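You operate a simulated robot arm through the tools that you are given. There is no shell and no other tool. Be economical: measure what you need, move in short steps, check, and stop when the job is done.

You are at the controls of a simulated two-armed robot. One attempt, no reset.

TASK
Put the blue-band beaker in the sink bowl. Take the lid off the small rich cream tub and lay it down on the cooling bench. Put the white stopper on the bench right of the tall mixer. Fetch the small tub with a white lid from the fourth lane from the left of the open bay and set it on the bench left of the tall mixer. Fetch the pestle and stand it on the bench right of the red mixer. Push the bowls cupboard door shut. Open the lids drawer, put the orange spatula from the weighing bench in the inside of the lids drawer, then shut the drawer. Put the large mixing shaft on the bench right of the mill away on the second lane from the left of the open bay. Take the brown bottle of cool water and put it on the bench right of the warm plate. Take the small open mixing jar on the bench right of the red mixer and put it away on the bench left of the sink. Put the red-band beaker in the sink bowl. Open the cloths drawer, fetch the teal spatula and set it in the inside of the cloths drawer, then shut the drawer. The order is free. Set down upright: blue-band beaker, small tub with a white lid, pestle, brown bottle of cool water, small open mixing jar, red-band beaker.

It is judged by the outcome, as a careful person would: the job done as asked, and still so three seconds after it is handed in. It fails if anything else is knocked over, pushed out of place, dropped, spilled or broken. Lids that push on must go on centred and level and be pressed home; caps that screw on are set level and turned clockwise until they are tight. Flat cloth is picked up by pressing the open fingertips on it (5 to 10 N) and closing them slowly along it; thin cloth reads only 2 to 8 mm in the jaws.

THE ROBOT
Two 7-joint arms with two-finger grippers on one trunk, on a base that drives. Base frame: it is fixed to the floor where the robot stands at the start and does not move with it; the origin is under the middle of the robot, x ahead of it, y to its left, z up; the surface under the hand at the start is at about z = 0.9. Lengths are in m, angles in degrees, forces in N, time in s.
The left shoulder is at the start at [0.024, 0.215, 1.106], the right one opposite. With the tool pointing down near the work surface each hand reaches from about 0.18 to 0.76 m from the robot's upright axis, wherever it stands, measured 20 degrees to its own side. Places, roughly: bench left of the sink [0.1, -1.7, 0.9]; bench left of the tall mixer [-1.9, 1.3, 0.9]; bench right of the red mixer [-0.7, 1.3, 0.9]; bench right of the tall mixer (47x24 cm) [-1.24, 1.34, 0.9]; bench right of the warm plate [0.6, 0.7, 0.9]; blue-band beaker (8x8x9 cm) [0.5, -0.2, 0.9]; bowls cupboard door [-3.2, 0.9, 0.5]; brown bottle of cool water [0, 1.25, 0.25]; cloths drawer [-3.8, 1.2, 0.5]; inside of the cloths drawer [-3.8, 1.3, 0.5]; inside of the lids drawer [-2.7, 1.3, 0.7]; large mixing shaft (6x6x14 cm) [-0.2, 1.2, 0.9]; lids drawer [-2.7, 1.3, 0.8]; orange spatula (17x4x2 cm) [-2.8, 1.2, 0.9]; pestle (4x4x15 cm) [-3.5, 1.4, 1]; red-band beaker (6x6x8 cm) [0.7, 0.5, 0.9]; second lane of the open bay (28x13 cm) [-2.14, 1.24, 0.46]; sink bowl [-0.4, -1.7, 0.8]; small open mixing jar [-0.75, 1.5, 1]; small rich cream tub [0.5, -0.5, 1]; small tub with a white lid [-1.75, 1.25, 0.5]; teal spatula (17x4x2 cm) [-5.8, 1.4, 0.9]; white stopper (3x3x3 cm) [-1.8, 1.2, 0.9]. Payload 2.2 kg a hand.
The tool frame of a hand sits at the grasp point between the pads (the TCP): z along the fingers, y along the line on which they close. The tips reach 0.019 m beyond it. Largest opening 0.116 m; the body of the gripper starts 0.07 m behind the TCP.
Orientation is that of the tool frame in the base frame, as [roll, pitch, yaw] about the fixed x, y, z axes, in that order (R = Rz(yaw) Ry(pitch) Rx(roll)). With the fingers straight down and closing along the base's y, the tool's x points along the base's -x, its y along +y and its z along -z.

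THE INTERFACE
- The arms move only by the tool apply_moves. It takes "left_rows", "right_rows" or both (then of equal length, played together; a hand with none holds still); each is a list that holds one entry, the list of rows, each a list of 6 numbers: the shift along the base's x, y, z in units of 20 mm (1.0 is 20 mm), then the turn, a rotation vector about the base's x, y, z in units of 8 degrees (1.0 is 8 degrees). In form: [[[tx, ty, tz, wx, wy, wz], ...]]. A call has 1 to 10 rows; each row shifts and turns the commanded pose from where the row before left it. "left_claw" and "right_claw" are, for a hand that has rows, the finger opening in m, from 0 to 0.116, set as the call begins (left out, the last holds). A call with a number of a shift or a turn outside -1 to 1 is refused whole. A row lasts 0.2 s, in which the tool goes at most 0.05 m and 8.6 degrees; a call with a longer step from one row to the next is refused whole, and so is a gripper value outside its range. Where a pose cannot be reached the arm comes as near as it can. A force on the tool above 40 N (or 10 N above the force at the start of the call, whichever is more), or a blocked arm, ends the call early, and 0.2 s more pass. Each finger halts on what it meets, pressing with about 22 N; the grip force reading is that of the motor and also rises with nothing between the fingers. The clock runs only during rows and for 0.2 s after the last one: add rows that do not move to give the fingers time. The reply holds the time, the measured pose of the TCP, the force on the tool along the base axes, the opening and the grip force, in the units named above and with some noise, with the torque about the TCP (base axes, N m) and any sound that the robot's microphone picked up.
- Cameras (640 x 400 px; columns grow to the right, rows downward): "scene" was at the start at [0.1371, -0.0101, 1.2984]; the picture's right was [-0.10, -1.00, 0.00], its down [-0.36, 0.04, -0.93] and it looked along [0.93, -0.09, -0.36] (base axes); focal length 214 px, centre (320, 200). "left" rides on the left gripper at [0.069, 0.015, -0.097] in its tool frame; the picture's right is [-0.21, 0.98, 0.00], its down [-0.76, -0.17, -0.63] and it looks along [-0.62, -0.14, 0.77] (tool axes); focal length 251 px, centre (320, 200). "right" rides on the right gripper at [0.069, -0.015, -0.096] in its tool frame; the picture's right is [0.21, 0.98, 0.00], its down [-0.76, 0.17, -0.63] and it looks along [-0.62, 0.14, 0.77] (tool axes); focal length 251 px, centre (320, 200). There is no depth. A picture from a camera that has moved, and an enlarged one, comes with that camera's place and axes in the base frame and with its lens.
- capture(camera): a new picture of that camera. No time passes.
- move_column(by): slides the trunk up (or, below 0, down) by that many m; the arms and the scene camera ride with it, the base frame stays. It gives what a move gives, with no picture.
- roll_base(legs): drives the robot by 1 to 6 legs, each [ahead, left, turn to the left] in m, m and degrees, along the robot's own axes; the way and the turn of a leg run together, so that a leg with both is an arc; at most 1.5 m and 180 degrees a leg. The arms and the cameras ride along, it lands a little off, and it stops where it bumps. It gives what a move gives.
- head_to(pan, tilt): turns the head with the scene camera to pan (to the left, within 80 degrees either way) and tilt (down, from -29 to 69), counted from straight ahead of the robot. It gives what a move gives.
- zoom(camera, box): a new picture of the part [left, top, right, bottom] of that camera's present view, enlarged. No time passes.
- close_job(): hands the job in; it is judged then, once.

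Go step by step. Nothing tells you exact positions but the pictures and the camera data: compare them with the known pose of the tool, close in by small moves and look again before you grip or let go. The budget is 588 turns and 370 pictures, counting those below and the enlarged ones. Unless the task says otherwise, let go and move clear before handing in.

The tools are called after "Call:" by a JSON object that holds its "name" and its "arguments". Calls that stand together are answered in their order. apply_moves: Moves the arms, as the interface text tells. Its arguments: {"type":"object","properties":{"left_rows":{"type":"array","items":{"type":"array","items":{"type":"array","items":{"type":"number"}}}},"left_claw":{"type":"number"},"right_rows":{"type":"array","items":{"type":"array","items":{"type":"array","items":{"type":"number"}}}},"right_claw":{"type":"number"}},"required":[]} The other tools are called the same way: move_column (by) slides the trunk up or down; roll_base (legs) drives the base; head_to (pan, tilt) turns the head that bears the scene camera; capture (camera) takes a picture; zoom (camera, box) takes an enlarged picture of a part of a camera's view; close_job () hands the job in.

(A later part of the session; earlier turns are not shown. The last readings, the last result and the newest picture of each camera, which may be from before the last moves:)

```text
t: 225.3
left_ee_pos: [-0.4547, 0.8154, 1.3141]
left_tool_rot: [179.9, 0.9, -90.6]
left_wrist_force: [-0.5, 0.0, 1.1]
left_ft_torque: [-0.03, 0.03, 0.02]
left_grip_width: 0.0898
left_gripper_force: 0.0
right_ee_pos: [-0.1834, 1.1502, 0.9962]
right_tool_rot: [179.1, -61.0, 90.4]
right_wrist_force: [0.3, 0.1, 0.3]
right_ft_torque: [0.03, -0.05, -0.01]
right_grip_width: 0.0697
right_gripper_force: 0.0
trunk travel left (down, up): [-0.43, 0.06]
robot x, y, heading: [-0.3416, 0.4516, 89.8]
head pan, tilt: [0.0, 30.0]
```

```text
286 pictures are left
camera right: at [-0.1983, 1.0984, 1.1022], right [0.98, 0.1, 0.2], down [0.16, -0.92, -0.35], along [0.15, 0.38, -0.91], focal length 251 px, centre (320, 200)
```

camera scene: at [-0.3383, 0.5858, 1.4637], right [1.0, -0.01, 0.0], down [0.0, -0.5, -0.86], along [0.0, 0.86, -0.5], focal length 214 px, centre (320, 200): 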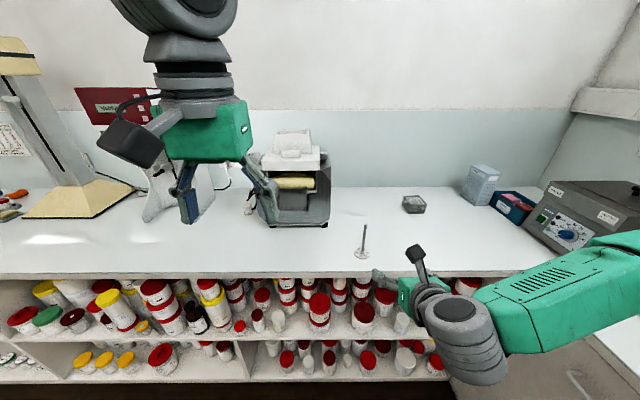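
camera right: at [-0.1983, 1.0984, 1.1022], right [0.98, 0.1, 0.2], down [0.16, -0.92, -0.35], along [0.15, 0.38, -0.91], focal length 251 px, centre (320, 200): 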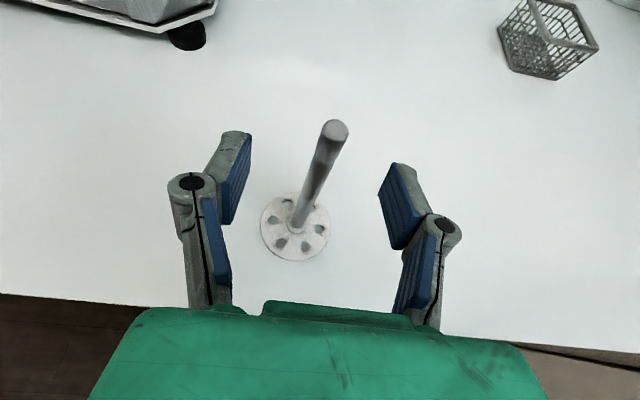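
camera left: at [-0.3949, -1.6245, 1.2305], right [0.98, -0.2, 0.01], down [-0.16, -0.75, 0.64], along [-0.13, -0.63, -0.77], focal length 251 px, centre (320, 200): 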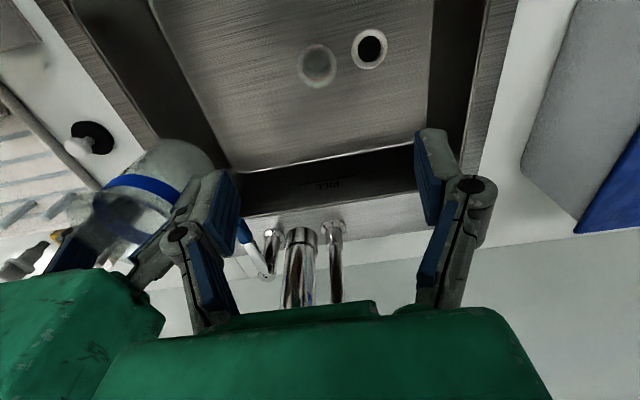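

Call:
{"name": "apply_moves", "arguments": {"right_rows": [[[0, -0.3, 0, 0, 0, 0], [0, 0, 0, 0, 0, 0]]]}}

Call:
{"name": "apply_moves", "arguments": {"right_rows": [[[0, 0, 0, 0, 0, 0], [0, 0, 0, 0, 0, 0], [0, 0, 0, 0, 0, 0]]], "right_claw": 0.0}}

Call:
{"name": "capture", "arguments": {"camera": "right"}}

```text
t: 225.9
left_ee_pos: [-0.4539, 0.8156, 1.3163]
left_tool_rot: [-179.9, 0.9, -90.4]
left_wrist_force: [-0.3, 0.0, -0.3]
left_ft_torque: [0.0, 0.04, 0.04]
left_grip_width: 0.0901
left_gripper_force: 0.0
right_ee_pos: [-0.1821, 1.1434, 0.997]
right_tool_rot: [179.1, -61.0, 90.4]
right_wrist_force: [-0.8, 0.1, 0.0]
right_ft_torque: [0.01, 0.0, 0.01]
right_grip_width: 0.0699
right_gripper_force: 0.1
trunk travel left (down, up): [-0.43, 0.06]
robot x, y, heading: [-0.3463, 0.4523, 89.5]
head pan, tilt: [0.0, 30.0]
```

```text
t: 226.7
left_ee_pos: [-0.4547, 0.8168, 1.3165]
left_tool_rot: [180.0, 0.9, -90.5]
left_wrist_force: [-0.6, 0.2, -0.7]
left_ft_torque: [-0.01, 0.0, -0.02]
left_grip_width: 0.0898
left_gripper_force: 0.1
right_ee_pos: [-0.1829, 1.1442, 0.9967]
right_tool_rot: [179.1, -60.9, 90.4]
right_wrist_force: [-0.6, -0.1, -0.7]
right_ft_torque: [0.03, -0.02, 0.02]
right_grip_width: 0.0102
right_gripper_force: 21.3
trunk travel left (down, up): [-0.43, 0.06]
robot x, y, heading: [-0.3441, 0.4523, 89.8]
head pan, tilt: [0.0, 30.0]
```

```text
285 pictures are left
camera right: at [-0.1979, 1.0927, 1.1025], right [0.98, 0.1, 0.2], down [0.16, -0.92, -0.35], along [0.15, 0.38, -0.91], focal length 251 px, centre (320, 200)
```

right: 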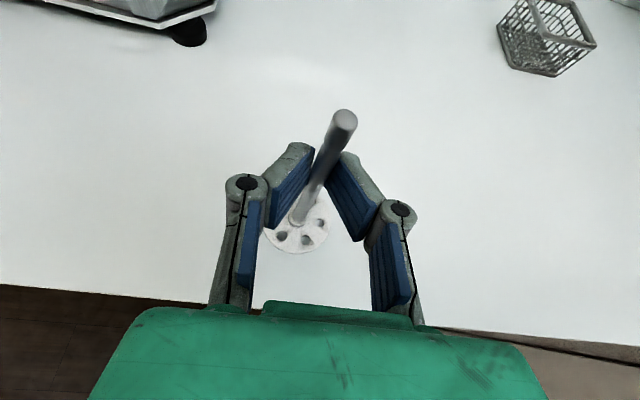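

Gripped at 10 mm now. Lift and check.

Call:
{"name": "apply_moves", "arguments": {"right_rows": [[[0, 0, 0.3, 0, 0, 0], [0, 0, 0.6, 0, 0, 0], [0, 0, 1, 0, 0, 0], [0, 0, 1, 0, 0, 0], [0, 0, 1, 0, 0, 0]]]}}

Call:
{"name": "capture", "arguments": {"camera": "right"}}

```text
t: 227.9
left_ee_pos: [-0.4536, 0.8147, 1.3165]
left_tool_rot: [-179.9, 1.0, -90.5]
left_wrist_force: [-0.1, 0.8, -0.2]
left_ft_torque: [0.02, 0.03, -0.01]
left_grip_width: 0.0899
left_gripper_force: 0.1
right_ee_pos: [-0.1832, 1.1435, 1.0756]
right_tool_rot: [179.1, -61.0, 90.4]
right_wrist_force: [-0.5, -0.4, 0.0]
right_ft_torque: [-0.04, -0.01, -0.01]
right_grip_width: 0.0106
right_gripper_force: 22.3
trunk travel left (down, up): [-0.43, 0.06]
robot x, y, heading: [-0.3437, 0.4526, 89.6]
head pan, tilt: [0.0, 30.0]
```

```text
284 pictures are left
camera right: at [-0.1978, 1.0929, 1.1814], right [0.98, 0.1, 0.2], down [0.16, -0.92, -0.35], along [0.15, 0.38, -0.91], focal length 251 px, centre (320, 200)
```

right: 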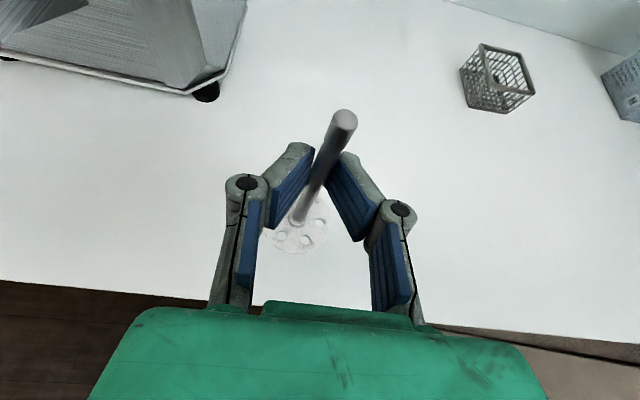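

Held firmly. Retract and drive left along the bench to the open bay.

Call:
{"name": "apply_moves", "arguments": {"right_rows": [[[0, -1, 0, 0, 0, 0], [0, -1, 0, 0, 0, 0], [0, -1, 0, 0, 0, 0], [0, -1, 0, 0, 0, 0], [0, -1, 0, 0, 0, 0], [0, -1, 0, 0, 0, 0], [0, -1, 0, 0, 0, 0], [0, -1, 0, 0, 0, 0], [0, -1, 0, 0, 0, 0], [0, 0, 0, 0, 0, 0]]]}}

Call:
{"name": "head_to", "arguments": {"pan": 45, "tilt": 20}}

Call:
{"name": "capture", "arguments": {"camera": "scene"}}

```text
t: 230.1
left_ee_pos: [-0.453, 0.816, 1.3166]
left_tool_rot: [180.0, 1.0, -90.5]
left_wrist_force: [0.2, 0.2, 0.9]
left_ft_torque: [0.05, -0.01, 0.01]
left_grip_width: 0.09
left_gripper_force: 0.0
right_ee_pos: [-0.1823, 0.9637, 1.0747]
right_tool_rot: [179.1, -61.0, 90.2]
right_wrist_force: [-0.2, -0.5, -0.4]
right_ft_torque: [0.03, 0.0, -0.02]
right_grip_width: 0.0101
right_gripper_force: 22.2
trunk travel left (down, up): [-0.43, 0.06]
robot x, y, heading: [-0.3421, 0.4557, 89.9]
head pan, tilt: [0.0, 30.0]
```

```text
t: 231.2
left_ee_pos: [-0.4535, 0.8153, 1.316]
left_tool_rot: [-180.0, 1.0, -90.5]
left_wrist_force: [0.2, 0.1, 0.3]
left_ft_torque: [0.02, 0.01, -0.02]
left_grip_width: 0.09
left_gripper_force: 0.0
right_ee_pos: [-0.1828, 0.9642, 1.0756]
right_tool_rot: [179.1, -61.0, 90.4]
right_wrist_force: [-0.5, -0.3, -0.9]
right_ft_torque: [-0.01, 0.02, 0.01]
right_grip_width: 0.0104
right_gripper_force: 21.9
trunk travel left (down, up): [-0.43, 0.06]
robot x, y, heading: [-0.3437, 0.4561, 89.7]
head pan, tilt: [45.0, 20.0]
```

```text
283 pictures are left
camera scene: at [-0.4061, 0.5621, 1.4798], right [0.71, 0.7, 0.0], down [0.24, -0.25, -0.94], along [-0.66, 0.67, -0.34], focal length 214 px, centre (320, 200)
```

scene: 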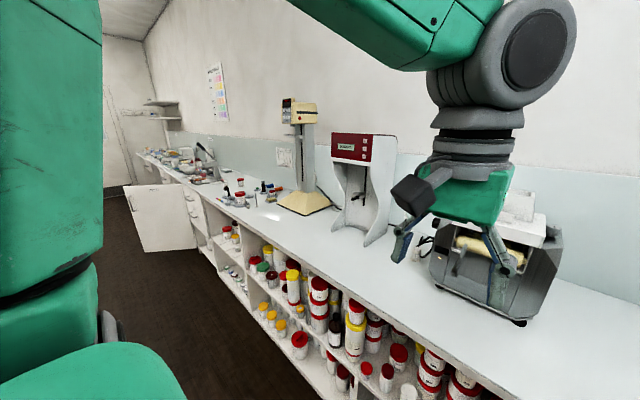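

Call:
{"name": "roll_base", "arguments": {"legs": [[0, 1.5, 0]]}}

Call:
{"name": "head_to", "arguments": {"pan": 0, "tilt": 40}}

Call:
{"name": "capture", "arguments": {"camera": "scene"}}

```text
t: 238.6
left_ee_pos: [-1.9468, 0.8237, 1.3176]
left_tool_rot: [-179.9, 1.0, -90.4]
left_wrist_force: [0.4, -0.2, 0.2]
left_ft_torque: [0.01, 0.0, -0.04]
left_grip_width: 0.0901
left_gripper_force: 0.1
right_ee_pos: [-1.6746, 0.9723, 1.0745]
right_tool_rot: [179.2, -61.0, 90.4]
right_wrist_force: [0.4, -0.7, -1.2]
right_ft_torque: [0.03, 0.01, -0.03]
right_grip_width: 0.0102
right_gripper_force: 22.2
trunk travel left (down, up): [-0.43, 0.06]
robot x, y, heading: [-1.8363, 0.4616, 89.8]
head pan, tilt: [45.0, 20.0]
```

```text
t: 239.7
left_ee_pos: [-1.9418, 0.8201, 1.3146]
left_tool_rot: [179.8, 0.7, -90.5]
left_wrist_force: [0.8, 0.0, 0.3]
left_ft_torque: [-0.02, 0.01, -0.02]
left_grip_width: 0.0899
left_gripper_force: 0.1
right_ee_pos: [-1.6724, 0.9698, 1.0765]
right_tool_rot: [179.3, -61.1, 90.1]
right_wrist_force: [0.1, 0.1, -0.9]
right_ft_torque: [-0.02, 0.01, 0.01]
right_grip_width: 0.0098
right_gripper_force: 21.7
trunk travel left (down, up): [-0.43, 0.06]
robot x, y, heading: [-1.836, 0.4618, 89.5]
head pan, tilt: [0.0, 40.0]
```

```text
282 pictures are left
camera scene: at [-1.8297, 0.5894, 1.4483], right [1.0, -0.01, 0.0], down [-0.01, -0.65, -0.76], along [0.0, 0.76, -0.65], focal length 214 px, centre (320, 200)
```

scene: 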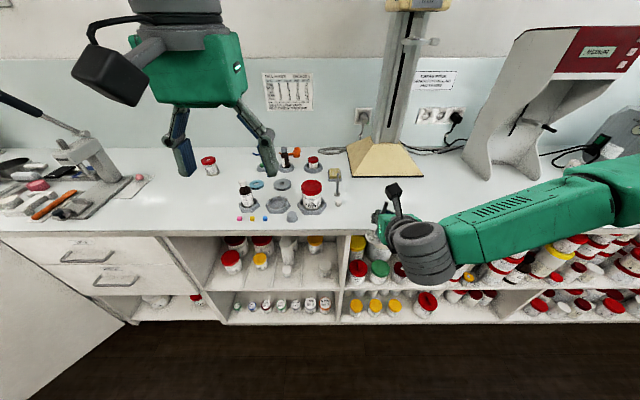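

Call:
{"name": "zoom", "arguments": {"camera": "scene", "box": [170, 220, 360, 330]}}

Call:
{"name": "zoom", "arguments": {"camera": "scene", "box": [190, 130, 430, 240]}}

Call:
{"name": "zoom", "arguments": {"camera": "scene", "box": [0, 130, 190, 300]}}

```text
3.37 times, centred on (265, 275) of scene
camera zoom: at [-1.8297, 0.5894, 1.4483], right [1.0, -0.01, 0.0], down [-0.01, -0.65, -0.76], along [0.0, 0.76, -0.65], focal length 722 px, centre (505, -53)
```

zoom: 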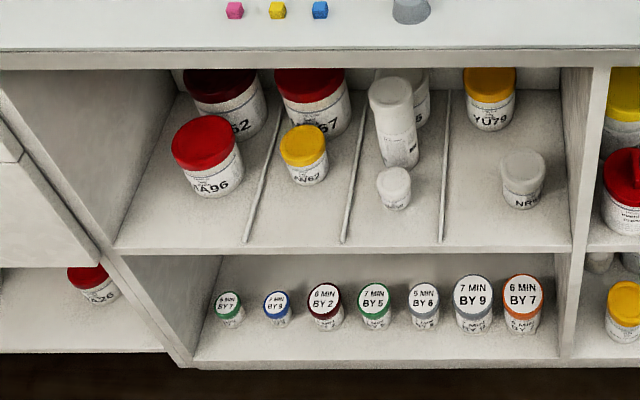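

```text
2.67 times, centred on (310, 185) of scene
camera zoom: at [-1.8297, 0.5894, 1.4483], right [1.0, -0.01, 0.0], down [-0.01, -0.65, -0.76], along [0.0, 0.76, -0.65], focal length 572 px, centre (347, 240)
```

zoom: 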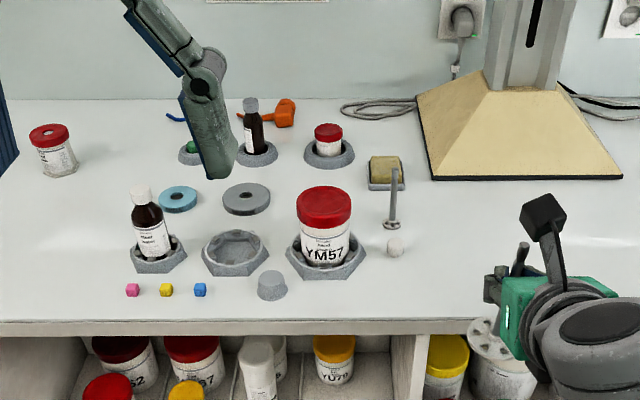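

```text
2.35 times, centred on (95, 215) of scene
camera zoom: at [-1.8297, 0.5894, 1.4483], right [1.0, -0.01, 0.0], down [-0.01, -0.65, -0.76], along [0.0, 0.76, -0.65], focal length 505 px, centre (849, 165)
```

zoom: 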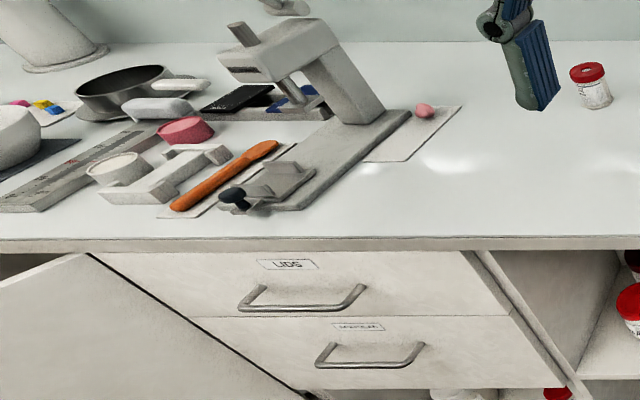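

The bay has four lanes split by thin dividers; lane 2 is centred at about x −2.13, with free space in front of tub AV62. I'll shift left and lower the trunk.

Call:
{"name": "roll_base", "arguments": {"legs": [[0, 0.46, 0]]}}

Call:
{"name": "move_column", "arguments": {"by": -0.35}}

Call:
{"name": "apply_moves", "arguments": {"right_rows": [[[0, 0, 0, 0, 0, 0], [0, 0, 0, 0, 0, 0], [0, 0, 0, 0, 0, 0], [0, 0, 0, 0, 0, 0], [0, 0, 0, 0, 0, 0], [0, 0, 0, 0, 0, 0], [0, 0, 0, 0, 0, 0], [0, 0, 0, 0, 0, 0], [0, 0, 0, 0, 0, 0], [0, 0, 0, 0, 0, 0]]]}}

Call:
{"name": "head_to", "arguments": {"pan": -10, "tilt": 40}}

Call:
{"name": "capture", "arguments": {"camera": "scene"}}

Call:
{"name": "capture", "arguments": {"camera": "right"}}

```text
t: 242.5
left_ee_pos: [-2.4033, 0.8233, 1.3151]
left_tool_rot: [179.9, 0.7, -90.5]
left_wrist_force: [0.8, 0.2, 1.2]
left_ft_torque: [-0.02, -0.03, -0.02]
left_grip_width: 0.09
left_gripper_force: 0.0
right_ee_pos: [-2.1326, 0.9717, 1.0763]
right_tool_rot: [179.3, -61.1, 90.2]
right_wrist_force: [0.2, 1.0, 0.0]
right_ft_torque: [0.01, 0.02, 0.01]
right_grip_width: 0.01
right_gripper_force: 21.5
trunk travel left (down, up): [-0.43, 0.06]
robot x, y, heading: [-2.2952, 0.4643, 89.6]
head pan, tilt: [0.0, 40.0]
```

```text
t: 245.9
left_ee_pos: [-2.4034, 0.8209, 0.9638]
left_tool_rot: [179.9, 0.5, -90.5]
left_wrist_force: [0.0, 0.0, -0.7]
left_ft_torque: [-0.01, 0.01, -0.01]
left_grip_width: 0.0899
left_gripper_force: 0.0
right_ee_pos: [-2.1311, 0.9705, 0.7261]
right_tool_rot: [179.3, -61.1, 90.1]
right_wrist_force: [-0.2, 0.3, -1.3]
right_ft_torque: [0.0, 0.01, 0.01]
right_grip_width: 0.0102
right_gripper_force: 22.2
trunk travel left (down, up): [-0.08, 0.41]
robot x, y, heading: [-2.2974, 0.466, 89.6]
head pan, tilt: [0.0, 40.0]
```

```text
t: 248.1
left_ee_pos: [-2.4031, 0.8212, 0.9638]
left_tool_rot: [179.9, 0.5, -90.5]
left_wrist_force: [-0.3, -0.2, -0.1]
left_ft_torque: [0.01, 0.0, 0.01]
left_grip_width: 0.0899
left_gripper_force: 0.0
right_ee_pos: [-2.1305, 0.9687, 0.7266]
right_tool_rot: [179.3, -61.2, 90.0]
right_wrist_force: [0.1, 0.3, -1.4]
right_ft_torque: [-0.03, -0.01, -0.01]
right_grip_width: 0.0104
right_gripper_force: 22.1
trunk travel left (down, up): [-0.08, 0.41]
robot x, y, heading: [-2.2967, 0.4663, 89.8]
head pan, tilt: [0.0, 40.0]
```

```text
t: 248.8
left_ee_pos: [-2.4019, 0.8207, 0.9641]
left_tool_rot: [179.8, 0.5, -90.5]
left_wrist_force: [-0.5, 0.5, 0.7]
left_ft_torque: [0.03, 0.01, 0.02]
left_grip_width: 0.0901
left_gripper_force: 0.1
right_ee_pos: [-2.1311, 0.9691, 0.7253]
right_tool_rot: [179.2, -61.2, 90.1]
right_wrist_force: [-0.5, -0.3, -1.3]
right_ft_torque: [-0.05, 0.01, 0.02]
right_grip_width: 0.0098
right_gripper_force: 21.9
trunk travel left (down, up): [-0.08, 0.41]
robot x, y, heading: [-2.2924, 0.4613, 89.6]
head pan, tilt: [-10.0, 40.0]
```

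```text
278 pictures are left
camera scene: at [-2.2773, 0.5896, 1.0983], right [0.98, -0.18, 0.0], down [-0.12, -0.63, -0.76], along [0.14, 0.75, -0.65], focal length 214 px, centre (320, 200)
```

scene: 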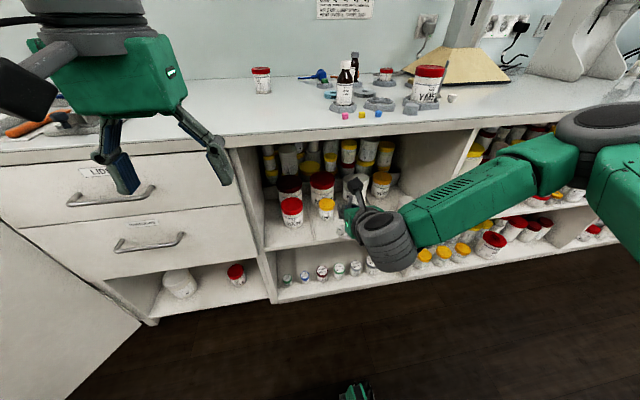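

```text
277 pictures are left
camera right: at [-2.1467, 0.9181, 0.8325], right [0.98, 0.09, 0.19], down [0.16, -0.92, -0.36], along [0.14, 0.38, -0.91], focal length 251 px, centre (320, 200)
```

right: 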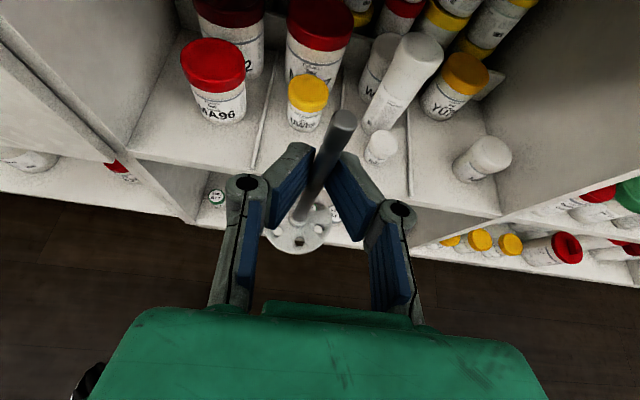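

Shelf is at z≈0.47; I'll set the shaft at about [-2.13, 1.145], in front of AV62.

Call:
{"name": "apply_moves", "arguments": {"right_rows": [[[0, 0, -1, 0, 0, 0], [0, 0, -1, 0, 0, 0], [0, 0.5, -1, 0, 0, 0], [0, 1, -1, 0, 0, 0], [0, 1, -1, 0, 0, 0], [0, 1, 0, 0, 0, 0], [0, 1, 0, 0, 0, 0], [0, 1, 0, 0, 0, 0], [0, 1, 0, 0, 0, 0], [0, 0, 0, 0, 0, 0]]]}}

Call:
{"name": "capture", "arguments": {"camera": "right"}}

```text
t: 251.0
left_ee_pos: [-2.4027, 0.8201, 0.9635]
left_tool_rot: [179.8, 0.4, -90.5]
left_wrist_force: [-0.9, 1.0, 0.4]
left_ft_torque: [0.01, -0.03, 0.0]
left_grip_width: 0.0902
left_gripper_force: 0.2
right_ee_pos: [-2.1318, 1.0992, 0.6258]
right_tool_rot: [179.2, -61.1, 90.1]
right_wrist_force: [0.3, 0.0, 0.1]
right_ft_torque: [0.03, 0.06, 0.0]
right_grip_width: 0.01
right_gripper_force: 22.7
trunk travel left (down, up): [-0.08, 0.41]
robot x, y, heading: [-2.2968, 0.465, 89.5]
head pan, tilt: [-10.0, 40.0]
```

```text
276 pictures are left
camera right: at [-2.1473, 1.048, 0.732], right [0.98, 0.1, 0.19], down [0.16, -0.92, -0.36], along [0.14, 0.38, -0.91], focal length 251 px, centre (320, 200)
```

right: 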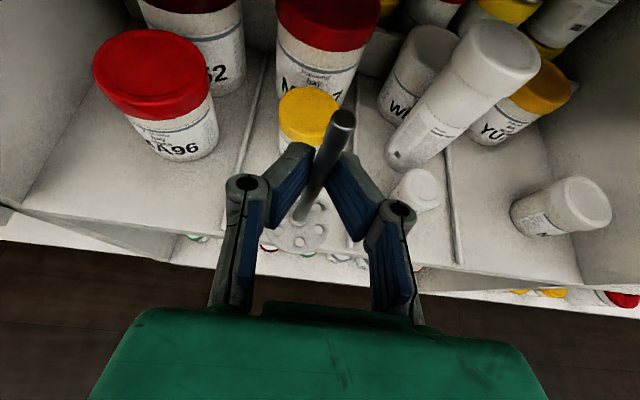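

Call:
{"name": "apply_moves", "arguments": {"right_rows": [[[0, 1, 0, 0, 0, 0], [0, 1, 0, 0, 0, 0], [0, 0, -0.8, 0, 0, 0], [0, 0, -0.8, 0, 0, 0], [0, 0, -0.4, 0, 0, 0], [0, 0, 0, 0, 0, 0]]]}}

Call:
{"name": "capture", "arguments": {"camera": "right"}}

```text
t: 252.4
left_ee_pos: [-2.4028, 0.8215, 0.9632]
left_tool_rot: [180.0, 0.5, -90.6]
left_wrist_force: [0.2, -0.1, 0.7]
left_ft_torque: [0.01, 0.0, -0.02]
left_grip_width: 0.09
left_gripper_force: 0.1
right_ee_pos: [-2.1311, 1.1393, 0.5876]
right_tool_rot: [179.3, -61.2, 90.2]
right_wrist_force: [0.9, -0.2, -0.7]
right_ft_torque: [0.0, 0.03, 0.03]
right_grip_width: 0.0102
right_gripper_force: 22.3
trunk travel left (down, up): [-0.08, 0.41]
robot x, y, heading: [-2.2921, 0.4663, 89.6]
head pan, tilt: [-10.0, 40.0]
```

```text
275 pictures are left
camera right: at [-2.1468, 1.0881, 0.6927], right [0.98, 0.1, 0.19], down [0.16, -0.92, -0.36], along [0.14, 0.38, -0.91], focal length 251 px, centre (320, 200)
```

right: 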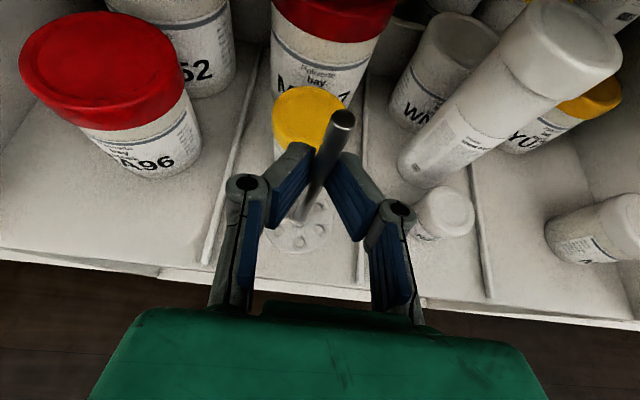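

Call:
{"name": "apply_moves", "arguments": {"right_rows": [[[0, 0, -0.4, 0, 0, 0], [0, 0, -0.3, 0, 0, 0], [0, 0, -0.2, 0, 0, 0], [0, 0, -0.2, 0, 0, 0], [0, 0, 0, 0, 0, 0]]]}}

```text
t: 253.6
left_ee_pos: [-2.4035, 0.8204, 0.9627]
left_tool_rot: [179.9, 0.4, -90.4]
left_wrist_force: [-0.4, 0.9, -0.5]
left_ft_torque: [0.02, -0.01, -0.02]
left_grip_width: 0.0898
left_gripper_force: 0.1
right_ee_pos: [-2.1318, 1.1411, 0.5643]
right_tool_rot: [179.2, -61.2, 90.2]
right_wrist_force: [-0.4, 0.1, -0.4]
right_ft_torque: [-0.03, -0.03, 0.04]
right_grip_width: 0.01
right_gripper_force: 22.4
trunk travel left (down, up): [-0.08, 0.41]
robot x, y, heading: [-2.2928, 0.4655, 89.4]
head pan, tilt: [-10.0, 40.0]
```

Call:
{"name": "apply_moves", "arguments": {"right_rows": [[[0, 0, -0.2, 0, 0, 0], [0, 0, -0.2, 0, 0, 0], [0, 0, -0.2, 0, 0, 0], [0, 0, 0, 0, 0, 0]]]}}

Call:
{"name": "capture", "arguments": {"camera": "right"}}

```text
t: 254.6
left_ee_pos: [-2.4039, 0.8209, 0.9636]
left_tool_rot: [180.0, 0.4, -90.6]
left_wrist_force: [-0.3, 0.3, -0.9]
left_ft_torque: [0.0, 0.0, 0.0]
left_grip_width: 0.0902
left_gripper_force: 0.0
right_ee_pos: [-2.1325, 1.1403, 0.5528]
right_tool_rot: [179.3, -61.2, 90.1]
right_wrist_force: [0.7, 0.0, -1.0]
right_ft_torque: [-0.02, 0.0, 0.0]
right_grip_width: 0.0099
right_gripper_force: 22.3
trunk travel left (down, up): [-0.08, 0.41]
robot x, y, heading: [-2.2956, 0.4627, 89.6]
head pan, tilt: [-10.0, 40.0]
```

```text
274 pictures are left
camera right: at [-2.1469, 1.088, 0.6582], right [0.98, 0.1, 0.19], down [0.16, -0.92, -0.36], along [0.14, 0.38, -0.91], focal length 251 px, centre (320, 200)
```

right: 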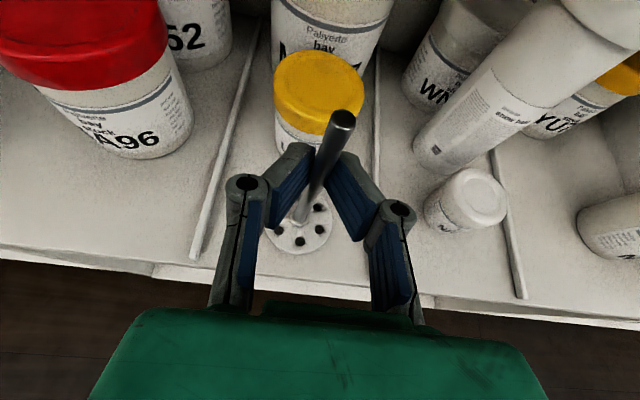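

Call:
{"name": "apply_moves", "arguments": {"right_rows": [[[0, 0, -0.15, 0, 0, 0], [0, 0, -0.15, 0, 0, 0], [0, 0, -0.15, 0, 0, 0], [0, 0, -0.15, 0, 0, 0], [0, 0, 0, 0, 0, 0]]]}}

```text
t: 255.8
left_ee_pos: [-2.4049, 0.8205, 0.965]
left_tool_rot: [180.0, 0.5, -90.5]
left_wrist_force: [0.1, -0.4, -0.1]
left_ft_torque: [-0.02, 0.03, -0.04]
left_grip_width: 0.0897
left_gripper_force: 0.0
right_ee_pos: [-2.1326, 1.1402, 0.5425]
right_tool_rot: [179.1, -61.4, 90.2]
right_wrist_force: [-0.7, 5.1, 15.7]
right_ft_torque: [0.37, 0.02, 0.0]
right_grip_width: 0.0101
right_gripper_force: 21.9
trunk travel left (down, up): [-0.08, 0.41]
robot x, y, heading: [-2.2965, 0.4625, 89.5]
head pan, tilt: [-10.0, 40.0]
```

Contact. Open and withdraw straight back.

Call:
{"name": "apply_moves", "arguments": {"right_rows": [[[0, 0, 0.1, 0, 0, 0], [0, 0, 0, 0, 0, 0], [0, -0.5, 0, 0, 0, 0], [0, -1, 0, 0, 0, 0], [0, -1, 0, 0, 0, 0], [0, -1, 0, 0, 0, 0], [0, -1, 0, 0, 0, 0], [0, -1, 0, 0, 0, 0], [0, -1, 0, 0, 0, 0], [0, -1, 0, 0, 0, 0]]], "right_claw": 0.05}}

Call:
{"name": "capture", "arguments": {"camera": "right"}}

```text
t: 258.0
left_ee_pos: [-2.4026, 0.8205, 0.9632]
left_tool_rot: [179.8, 0.5, -90.5]
left_wrist_force: [-0.2, -0.1, -0.3]
left_ft_torque: [-0.02, 0.0, 0.01]
left_grip_width: 0.0901
left_gripper_force: 0.0
right_ee_pos: [-2.1315, 0.9882, 0.5424]
right_tool_rot: [179.1, -61.2, 90.2]
right_wrist_force: [-0.1, 0.2, -0.7]
right_ft_torque: [-0.04, 0.03, 0.03]
right_grip_width: 0.05
right_gripper_force: 0.0
trunk travel left (down, up): [-0.08, 0.41]
robot x, y, heading: [-2.2993, 0.4656, 89.6]
head pan, tilt: [-10.0, 40.0]
```

```text
273 pictures are left
camera right: at [-2.1467, 0.9376, 0.6482], right [0.98, 0.1, 0.19], down [0.16, -0.92, -0.36], along [0.14, 0.38, -0.91], focal length 251 px, centre (320, 200)
```

right: 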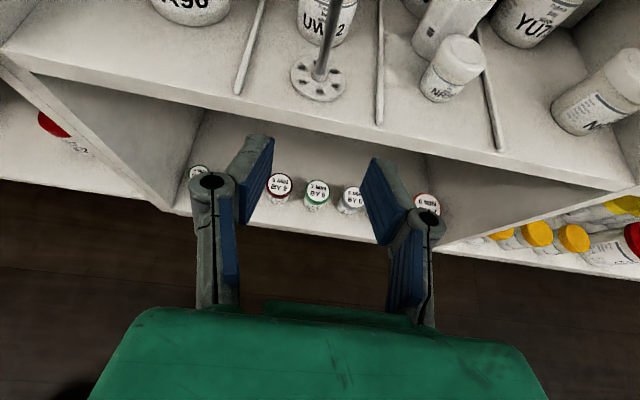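

The shaft stands in lane 2. Now shift right to reach the small white-lid tub in lane 4.

Call:
{"name": "roll_base", "arguments": {"legs": [[0, -0.33, 0]]}}

Call:
{"name": "apply_moves", "arguments": {"right_rows": [[[0, 0, 0, 0, 0, 0], [0, 0, 0, 0, 0, 0], [0, 0, 0, 0, 0, 0], [0, 0, 0, 0, 0, 0], [0, 0, 0, 0, 0, 0], [0, 0, 0, 0, 0, 0], [0, 0, 0, 0, 0, 0], [0, 0, 0, 0, 0, 0], [0, 0, 0, 0, 0, 0], [0, 0, 0, 0, 0, 0]]], "right_claw": 0.07}}

Call:
{"name": "capture", "arguments": {"camera": "right"}}

```text
t: 260.2
left_ee_pos: [-2.0758, 0.819, 0.9646]
left_tool_rot: [-180.0, 0.5, -90.4]
left_wrist_force: [0.0, -0.4, 0.2]
left_ft_torque: [0.02, 0.01, 0.0]
left_grip_width: 0.0898
left_gripper_force: 0.0
right_ee_pos: [-1.8044, 0.9877, 0.5422]
right_tool_rot: [178.9, -61.3, 90.6]
right_wrist_force: [-0.9, 0.7, 0.8]
right_ft_torque: [0.01, 0.0, -0.01]
right_grip_width: 0.05
right_gripper_force: 0.0
trunk travel left (down, up): [-0.08, 0.41]
robot x, y, heading: [-1.9632, 0.4604, 89.8]
head pan, tilt: [-10.0, 40.0]
```

```text
t: 262.4
left_ee_pos: [-2.0739, 0.8177, 0.9626]
left_tool_rot: [179.9, 0.4, -90.4]
left_wrist_force: [-0.1, -0.1, 0.1]
left_ft_torque: [-0.01, 0.02, -0.01]
left_grip_width: 0.09
left_gripper_force: 0.1
right_ee_pos: [-1.8026, 0.9874, 0.543]
right_tool_rot: [179.3, -61.3, 90.3]
right_wrist_force: [-0.6, -0.7, -1.0]
right_ft_torque: [0.05, -0.03, -0.03]
right_grip_width: 0.0702
right_gripper_force: 0.1
trunk travel left (down, up): [-0.08, 0.41]
robot x, y, heading: [-1.9663, 0.4622, 89.8]
head pan, tilt: [-10.0, 40.0]
```

```text
272 pictures are left
camera right: at [-1.8183, 0.9352, 0.6494], right [0.98, 0.1, 0.19], down [0.16, -0.92, -0.36], along [0.14, 0.38, -0.91], focal length 251 px, centre (320, 200)
```

right: 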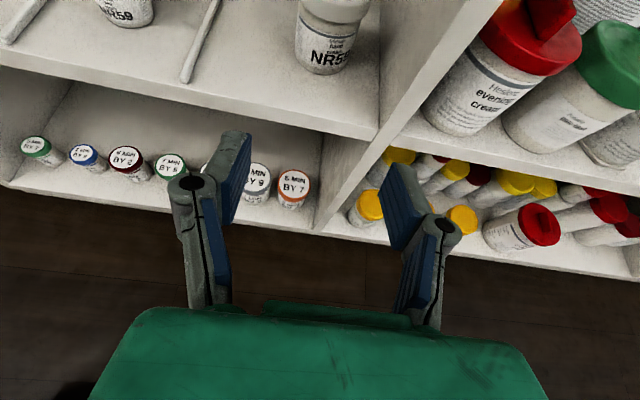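

The tub is centred at [-1.80, 1.203], 3.5 cm from the bay's right wall at x −1.733. I'll yaw the hand 25° toward +x to keep the right finger off the wall.

Call:
{"name": "apply_moves", "arguments": {"right_rows": [[[-0.9, 0, 0, 0, 0, -1], [-0.9, 0, -0.8, 0, 0, -1], [-0.9, 0.5, -0.8, 0, 0, -1], [0, 0.7, -0.8, 0, 0, 0], [0, 0, 0, 0, 0, 0]]], "right_claw": 0.085}}

Call:
{"name": "capture", "arguments": {"camera": "right"}}

```text
t: 263.6
left_ee_pos: [-2.074, 0.8173, 0.9626]
left_tool_rot: [179.8, 0.2, -90.4]
left_wrist_force: [-0.6, 0.1, 0.1]
left_ft_torque: [-0.02, -0.01, 0.02]
left_grip_width: 0.0899
left_gripper_force: 0.0
right_ee_pos: [-1.8565, 1.0103, 0.4956]
right_tool_rot: [179.2, -61.5, 66.4]
right_wrist_force: [0.0, -0.3, -0.7]
right_ft_torque: [0.02, 0.04, -0.01]
right_grip_width: 0.085
right_gripper_force: 0.0
trunk travel left (down, up): [-0.08, 0.41]
robot x, y, heading: [-1.9629, 0.459, 89.7]
head pan, tilt: [-10.0, 40.0]
```

```text
271 pictures are left
camera right: at [-1.8911, 0.9705, 0.6013], right [0.93, -0.31, 0.19], down [-0.23, -0.91, -0.36], along [0.29, 0.29, -0.91], focal length 251 px, centre (320, 200)
```

right: 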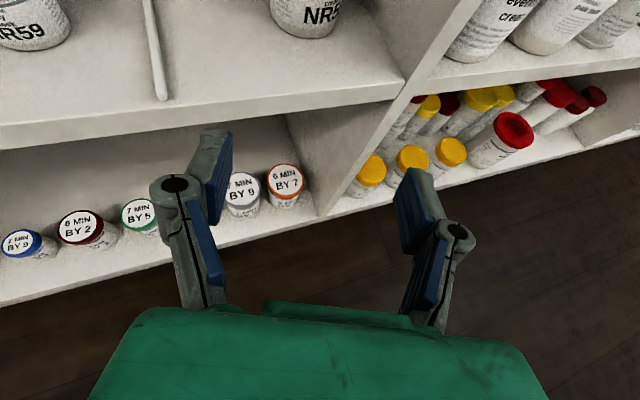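

Call:
{"name": "apply_moves", "arguments": {"right_rows": [[[-1, 0.45, 0, 0, 0, 0], [0.4, 0.92, 0, 0, 0, 0], [0.4, 0.92, 0, 0, 0, 0], [0.4, 0.92, 0, 0, 0, 0], [0.4, 0.92, 0, 0, 0, 0], [0.4, 0.92, 0, 0, 0, 0], [0, 0, 0, 0, 0, 0]]]}}

Call:
{"name": "capture", "arguments": {"camera": "right"}}

```text
t: 265.2
left_ee_pos: [-2.0741, 0.817, 0.9622]
left_tool_rot: [179.9, 0.1, -90.3]
left_wrist_force: [-0.4, 1.0, -0.3]
left_ft_torque: [0.0, 0.03, -0.01]
left_grip_width: 0.0898
left_gripper_force: 0.0
right_ee_pos: [-1.8362, 1.113, 0.496]
right_tool_rot: [179.1, -61.5, 66.4]
right_wrist_force: [-0.3, 0.7, 0.3]
right_ft_torque: [-0.03, 0.02, 0.01]
right_grip_width: 0.0852
right_gripper_force: 0.1
trunk travel left (down, up): [-0.08, 0.41]
robot x, y, heading: [-1.9674, 0.4622, 89.6]
head pan, tilt: [-10.0, 40.0]
```

```text
270 pictures are left
camera right: at [-1.8716, 1.0716, 0.6012], right [0.93, -0.31, 0.19], down [-0.22, -0.91, -0.36], along [0.29, 0.29, -0.91], focal length 251 px, centre (320, 200)
```

right: 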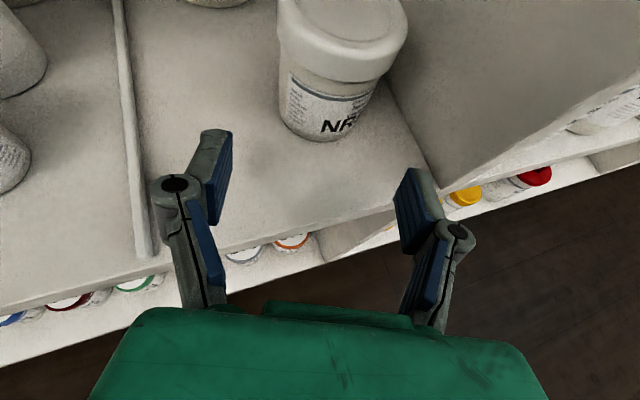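

Call:
{"name": "apply_moves", "arguments": {"right_rows": [[[0.5, 0.85, 0, 0, 0, 0], [0.45, 0.9, 0, 0, 0, 0], [0.4, 0.92, 0, 0, 0, 0], [0.4, 0.92, -0.3, 0, 0, 0], [0.3, 0.6, -0.4, 0, 0, 0], [0, 0, -0.1, 0, 0, 0], [0, 0, 0, 0, 0, 0]]]}}

Call:
{"name": "capture", "arguments": {"camera": "right"}}

```text
t: 266.8
left_ee_pos: [-2.0727, 0.8174, 0.9619]
left_tool_rot: [179.8, 0.2, -90.4]
left_wrist_force: [-0.4, 0.2, -0.8]
left_ft_torque: [0.03, -0.02, 0.0]
left_grip_width: 0.0898
left_gripper_force: 0.0
right_ee_pos: [-1.7966, 1.1964, 0.4789]
right_tool_rot: [179.2, -61.2, 66.4]
right_wrist_force: [0.3, -1.1, -0.8]
right_ft_torque: [0.02, -0.01, 0.0]
right_grip_width: 0.0847
right_gripper_force: 0.1
trunk travel left (down, up): [-0.08, 0.41]
robot x, y, heading: [-1.9647, 0.4628, 89.9]
head pan, tilt: [-10.0, 40.0]
```

```text
269 pictures are left
camera right: at [-1.8308, 1.1556, 0.5843], right [0.93, -0.31, 0.19], down [-0.22, -0.91, -0.36], along [0.29, 0.29, -0.91], focal length 251 px, centre (320, 200)
```

right: 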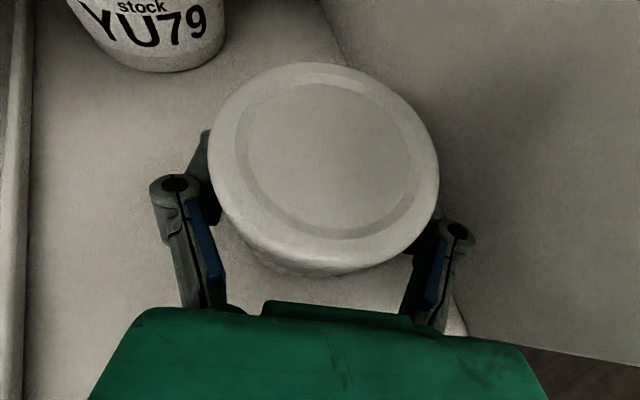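

Call:
{"name": "apply_moves", "arguments": {"right_rows": [[[0, 0, 0, 0, 0, 0], [0, 0, 0, 0, 0, 0], [0, 0, 0, 0, 0, 0]]], "right_claw": 0.03}}

Call:
{"name": "apply_moves", "arguments": {"right_rows": [[[0, 0, 0.2, 0, 0, 0], [0, 0, 0.4, 0, 0, 0], [0, 0, 0.6, 0, 0, 0], [0, 0, 0.6, 0, 0, 0], [0, 0, 0.4, 0, 0, 0], [0, 0, 0, 0, 0, 0]]]}}

Call:
{"name": "capture", "arguments": {"camera": "right"}}

```text
t: 267.6
left_ee_pos: [-2.0751, 0.816, 0.9617]
left_tool_rot: [179.8, 0.2, -90.4]
left_wrist_force: [-0.3, -0.4, 0.2]
left_ft_torque: [0.03, 0.01, 0.0]
left_grip_width: 0.0899
left_gripper_force: 0.1
right_ee_pos: [-1.7963, 1.1957, 0.4794]
right_tool_rot: [179.4, -61.4, 66.4]
right_wrist_force: [-1.2, 0.2, 0.8]
right_ft_torque: [0.02, -0.01, 0.02]
right_grip_width: 0.056
right_gripper_force: 21.5
trunk travel left (down, up): [-0.08, 0.41]
robot x, y, heading: [-1.9648, 0.4641, 89.8]
head pan, tilt: [-10.0, 40.0]
```

```text
t: 269.0
left_ee_pos: [-2.074, 0.8171, 0.9614]
left_tool_rot: [179.9, 0.0, -90.4]
left_wrist_force: [-0.1, 0.1, 0.0]
left_ft_torque: [0.01, -0.01, 0.02]
left_grip_width: 0.09
left_gripper_force: 0.0
right_ee_pos: [-1.7952, 1.1958, 0.5222]
right_tool_rot: [179.1, -61.4, 66.3]
right_wrist_force: [-0.2, 0.5, -1.5]
right_ft_torque: [0.0, -0.04, 0.02]
right_grip_width: 0.0557
right_gripper_force: 22.1
trunk travel left (down, up): [-0.08, 0.41]
robot x, y, heading: [-1.9646, 0.4644, 89.5]
head pan, tilt: [-10.0, 40.0]
```

```text
268 pictures are left
camera right: at [-1.8304, 1.1551, 0.6287], right [0.93, -0.31, 0.19], down [-0.23, -0.91, -0.36], along [0.29, 0.29, -0.91], focal length 251 px, centre (320, 200)
```

right: 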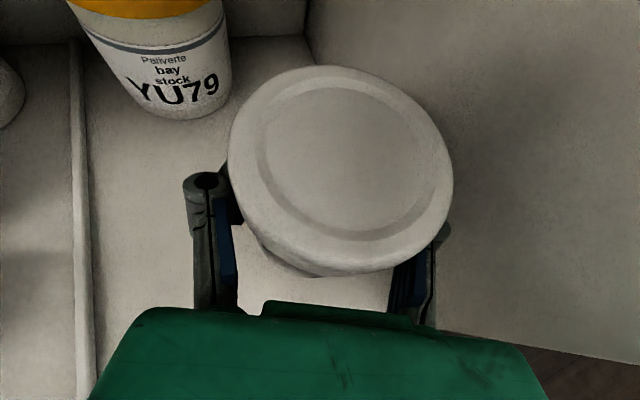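

Gripped and lifted. Withdraw along the approach line, then back the base and raise the trunk.

Call:
{"name": "apply_moves", "arguments": {"right_rows": [[[-0.4, -0.92, 0, 0, 0, 0], [-0.4, -0.92, 0, 0, 0, 0], [-0.4, -0.92, 0, 0, 0, 0], [-0.4, -0.92, 0, 0, 0, 0], [-0.4, -0.92, 0, 0, 0, 0], [-0.4, -0.92, 0, 0, 0, 0], [-0.4, -0.92, 0, 0, 0, 0], [-0.4, -0.92, 0, 0, 0, 0], [-0.4, -0.92, 0, 0, 0, 0], [-0.4, -0.92, 0, 0, 0, 0]]]}}

Call:
{"name": "roll_base", "arguments": {"legs": [[-0.15, 0, 0]]}}

Call:
{"name": "move_column", "arguments": {"by": 0.41}}

Call:
{"name": "head_to", "arguments": {"pan": 0, "tilt": 35}}

Call:
{"name": "capture", "arguments": {"camera": "scene"}}

```text
t: 271.2
left_ee_pos: [-2.0735, 0.8171, 0.9632]
left_tool_rot: [179.9, 0.2, -90.4]
left_wrist_force: [0.3, 0.6, -0.1]
left_ft_torque: [0.03, -0.01, 0.01]
left_grip_width: 0.0903
left_gripper_force: 0.1
right_ee_pos: [-1.8777, 1.0112, 0.5233]
right_tool_rot: [179.2, -61.4, 66.4]
right_wrist_force: [0.2, 0.3, -1.5]
right_ft_torque: [0.0, -0.01, 0.03]
right_grip_width: 0.0559
right_gripper_force: 21.8
trunk travel left (down, up): [-0.08, 0.41]
robot x, y, heading: [-1.9643, 0.4648, 89.6]
head pan, tilt: [-10.0, 40.0]
```

```text
t: 272.5
left_ee_pos: [-2.0741, 0.6692, 0.9633]
left_tool_rot: [179.8, 0.3, -90.3]
left_wrist_force: [0.0, 0.2, -1.0]
left_ft_torque: [0.02, 0.0, -0.02]
left_grip_width: 0.09
left_gripper_force: 0.1
right_ee_pos: [-1.8767, 0.8639, 0.5247]
right_tool_rot: [179.3, -61.3, 66.4]
right_wrist_force: [-0.7, 0.8, -2.1]
right_ft_torque: [-0.02, 0.0, 0.04]
right_grip_width: 0.0558
right_gripper_force: 21.7
trunk travel left (down, up): [-0.08, 0.41]
robot x, y, heading: [-1.9667, 0.3198, 89.7]
head pan, tilt: [-10.0, 40.0]
```

```text
refused: 0.41 is not a number from -0.4 to 0.4
```

```text
t: 273.3
left_ee_pos: [-2.0736, 0.6675, 0.9604]
left_tool_rot: [179.8, -0.2, -90.4]
left_wrist_force: [0.1, -0.1, 0.4]
left_ft_torque: [-0.02, -0.03, 0.0]
left_grip_width: 0.0901
left_gripper_force: 0.0
right_ee_pos: [-1.8777, 0.8633, 0.5253]
right_tool_rot: [179.4, -61.6, 66.2]
right_wrist_force: [0.7, 0.1, -1.8]
right_ft_torque: [0.03, -0.02, -0.01]
right_grip_width: 0.0559
right_gripper_force: 21.4
trunk travel left (down, up): [-0.08, 0.41]
robot x, y, heading: [-1.9662, 0.3115, 89.6]
head pan, tilt: [0.0, 35.0]
```

```text
267 pictures are left
camera scene: at [-1.9642, 0.4455, 1.1058], right [1.0, -0.01, 0.0], down [0.0, -0.58, -0.82], along [0.0, 0.82, -0.58], focal length 214 px, centre (320, 200)
```

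scene: 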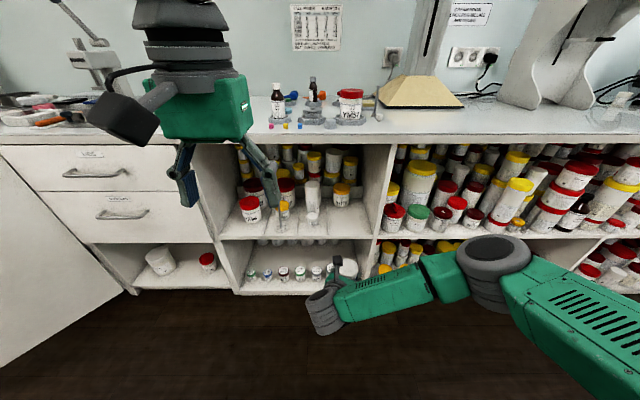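

Call:
{"name": "move_column", "arguments": {"by": 0.36}}

Call:
{"name": "apply_moves", "arguments": {"right_rows": [[[0, 0, 1, 0, 0, 0], [0, 0, 1, 0, 0, 0], [0, 0, 1, 0, 0, 0], [0, 0, 1, 0, 0, 0], [0, 0, 1, 0, 0, 0], [0, 0, 1, 0, 0, 0], [0, 0, 1, 0, 0, 0], [0, 0, 1, 0, 0, 0], [0, 0, 1, 0, 0, 0], [0, 0, 0, 0, 0, 0]]]}}

Call:
{"name": "capture", "arguments": {"camera": "scene"}}

```text
t: 276.8
left_ee_pos: [-2.0743, 0.6685, 1.3194]
left_tool_rot: [179.8, -0.2, -90.4]
left_wrist_force: [-0.3, 0.2, 0.3]
left_ft_torque: [0.01, -0.01, -0.03]
left_grip_width: 0.09
left_gripper_force: 0.1
right_ee_pos: [-1.8778, 0.864, 0.8847]
right_tool_rot: [179.2, -61.5, 66.2]
right_wrist_force: [-0.2, -1.9, -1.0]
right_ft_torque: [0.03, -0.01, -0.03]
right_grip_width: 0.0559
right_gripper_force: 22.2
trunk travel left (down, up): [-0.44, 0.05]
robot x, y, heading: [-1.9675, 0.3188, 89.5]
head pan, tilt: [0.0, 35.0]
```

```text
t: 279.0
left_ee_pos: [-2.0755, 0.668, 1.3192]
left_tool_rot: [179.7, -0.2, -90.4]
left_wrist_force: [-0.2, -0.2, 0.3]
left_ft_torque: [-0.02, 0.01, 0.01]
left_grip_width: 0.09
left_gripper_force: 0.0
right_ee_pos: [-1.8758, 0.8636, 1.0648]
right_tool_rot: [179.3, -61.6, 66.2]
right_wrist_force: [0.5, -0.7, -1.2]
right_ft_torque: [0.02, -0.01, -0.01]
right_grip_width: 0.0559
right_gripper_force: 22.0
trunk travel left (down, up): [-0.44, 0.05]
robot x, y, heading: [-1.9661, 0.3116, 89.6]
head pan, tilt: [0.0, 35.0]
```

```text
266 pictures are left
camera scene: at [-1.9641, 0.4471, 1.4658], right [1.0, 0.0, 0.0], down [0.0, -0.58, -0.82], along [0.0, 0.82, -0.58], focal length 214 px, centre (320, 200)
```

scene: 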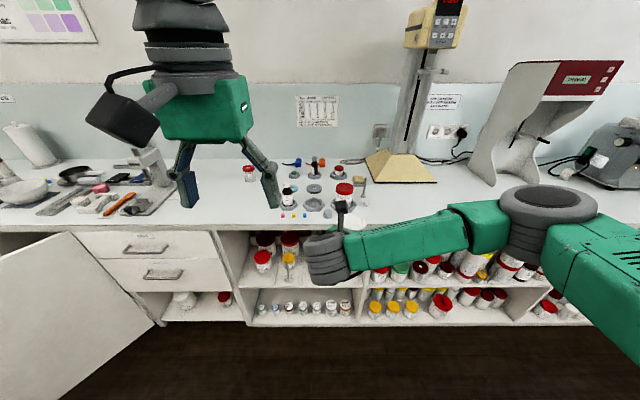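

Looking at the bench left of the tall mixer, I find a free spot at about [-1.885, 1.345] between the gray ring, the red-cup hex and YM57. I'll shift left/ahead and yaw the hand to 45° so it comes in between the bottle and YM57.

Call:
{"name": "roll_base", "arguments": {"legs": [[0, 0.18, 0], [0.14, 0, 0]]}}

Call:
{"name": "apply_moves", "arguments": {"right_rows": [[[0, 0, 0.5, 0, 0, -1], [0, 0, 0.5, 0, 0, -1], [0, 0, 0.5, 0, 0, -0.7], [0, 0, 0.5, 0, 0, 0], [0, 0, 0, 0, 0, 0], [0, 0, 0, 0, 0, 0], [0, 0, 0, 0, 0, 0], [0, 0, 0, 0, 0, 0], [0, 0, 0, 0, 0, 0], [0, 0, 0, 0, 0, 0]]]}}

Call:
{"name": "apply_moves", "arguments": {"right_rows": [[[0, 0, 0, 0, 0, 0], [0, 0, 0, 0, 0, 0], [0, 0, 0, 0, 0, 0], [0, 0, 0, 0, 0, 0], [0, 0, 0, 0, 0, 0], [0, 0, 0, 0, 0, 0], [0, 0, 0, 0, 0, 0], [0, 0, 0, 0, 0, 0], [0, 0, 0, 0, 0, 0], [0, 0, 0, 0, 0, 0]]]}}

Call:
{"name": "capture", "arguments": {"camera": "scene"}}

```text
t: 281.4
left_ee_pos: [-2.2329, 0.8049, 1.3202]
left_tool_rot: [179.0, -0.5, -90.4]
left_wrist_force: [0.5, 0.4, 0.0]
left_ft_torque: [0.01, 0.0, -0.04]
left_grip_width: 0.09
left_gripper_force: 0.1
right_ee_pos: [-2.0399, 1.0019, 1.0638]
right_tool_rot: [-179.1, -61.2, 64.9]
right_wrist_force: [0.0, 0.4, -2.2]
right_ft_torque: [0.04, 0.03, 0.03]
right_grip_width: 0.0556
right_gripper_force: 21.9
trunk travel left (down, up): [-0.44, 0.05]
robot x, y, heading: [-2.1418, 0.4564, 90.1]
head pan, tilt: [0.0, 35.0]
```

```text
t: 283.8
left_ee_pos: [-2.2342, 0.799, 1.318]
left_tool_rot: [179.1, -0.6, -90.4]
left_wrist_force: [1.6, -0.4, -0.1]
left_ft_torque: [0.01, 0.12, -0.02]
left_grip_width: 0.09
left_gripper_force: 0.1
right_ee_pos: [-2.0415, 0.9967, 1.1064]
right_tool_rot: [-179.2, -60.9, 43.5]
right_wrist_force: [1.2, 0.6, -1.6]
right_ft_torque: [-0.03, 0.05, 0.06]
right_grip_width: 0.0559
right_gripper_force: 22.3
trunk travel left (down, up): [-0.44, 0.05]
robot x, y, heading: [-2.1424, 0.4562, 89.8]
head pan, tilt: [0.0, 35.0]
stopped in row 10 (right hand): the arm was blocked; the commanded pose is now the measured one
```

```text
t: 286.0
left_ee_pos: [-2.2647, 0.7994, 1.3088]
left_tool_rot: [-179.7, -2.0, -90.4]
left_wrist_force: [0.7, 0.6, -0.7]
left_ft_torque: [-0.01, 0.03, 0.02]
left_grip_width: 0.09
left_gripper_force: 0.0
right_ee_pos: [-2.0691, 0.9959, 1.1083]
right_tool_rot: [179.1, -61.6, 45.2]
right_wrist_force: [0.4, 0.0, -0.4]
right_ft_torque: [0.01, 0.03, 0.0]
right_grip_width: 0.0557
right_gripper_force: 21.7
trunk travel left (down, up): [-0.44, 0.05]
robot x, y, heading: [-2.1503, 0.4541, 89.7]
head pan, tilt: [0.0, 35.0]
```

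```text
265 pictures are left
camera scene: at [-2.1256, 0.5863, 1.4654], right [1.0, 0.0, -0.02], down [-0.01, -0.58, -0.82], along [-0.01, 0.82, -0.58], focal length 214 px, centre (320, 200)
```

scene: 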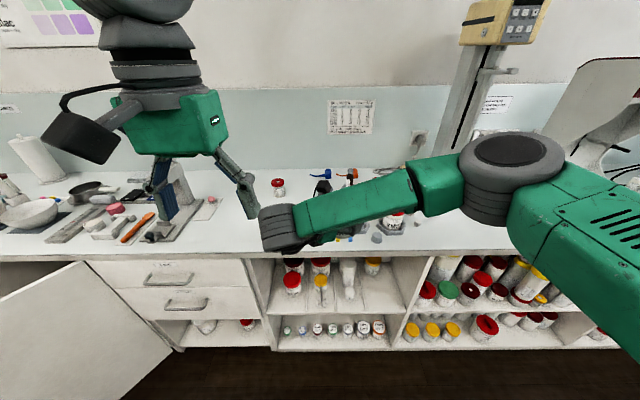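

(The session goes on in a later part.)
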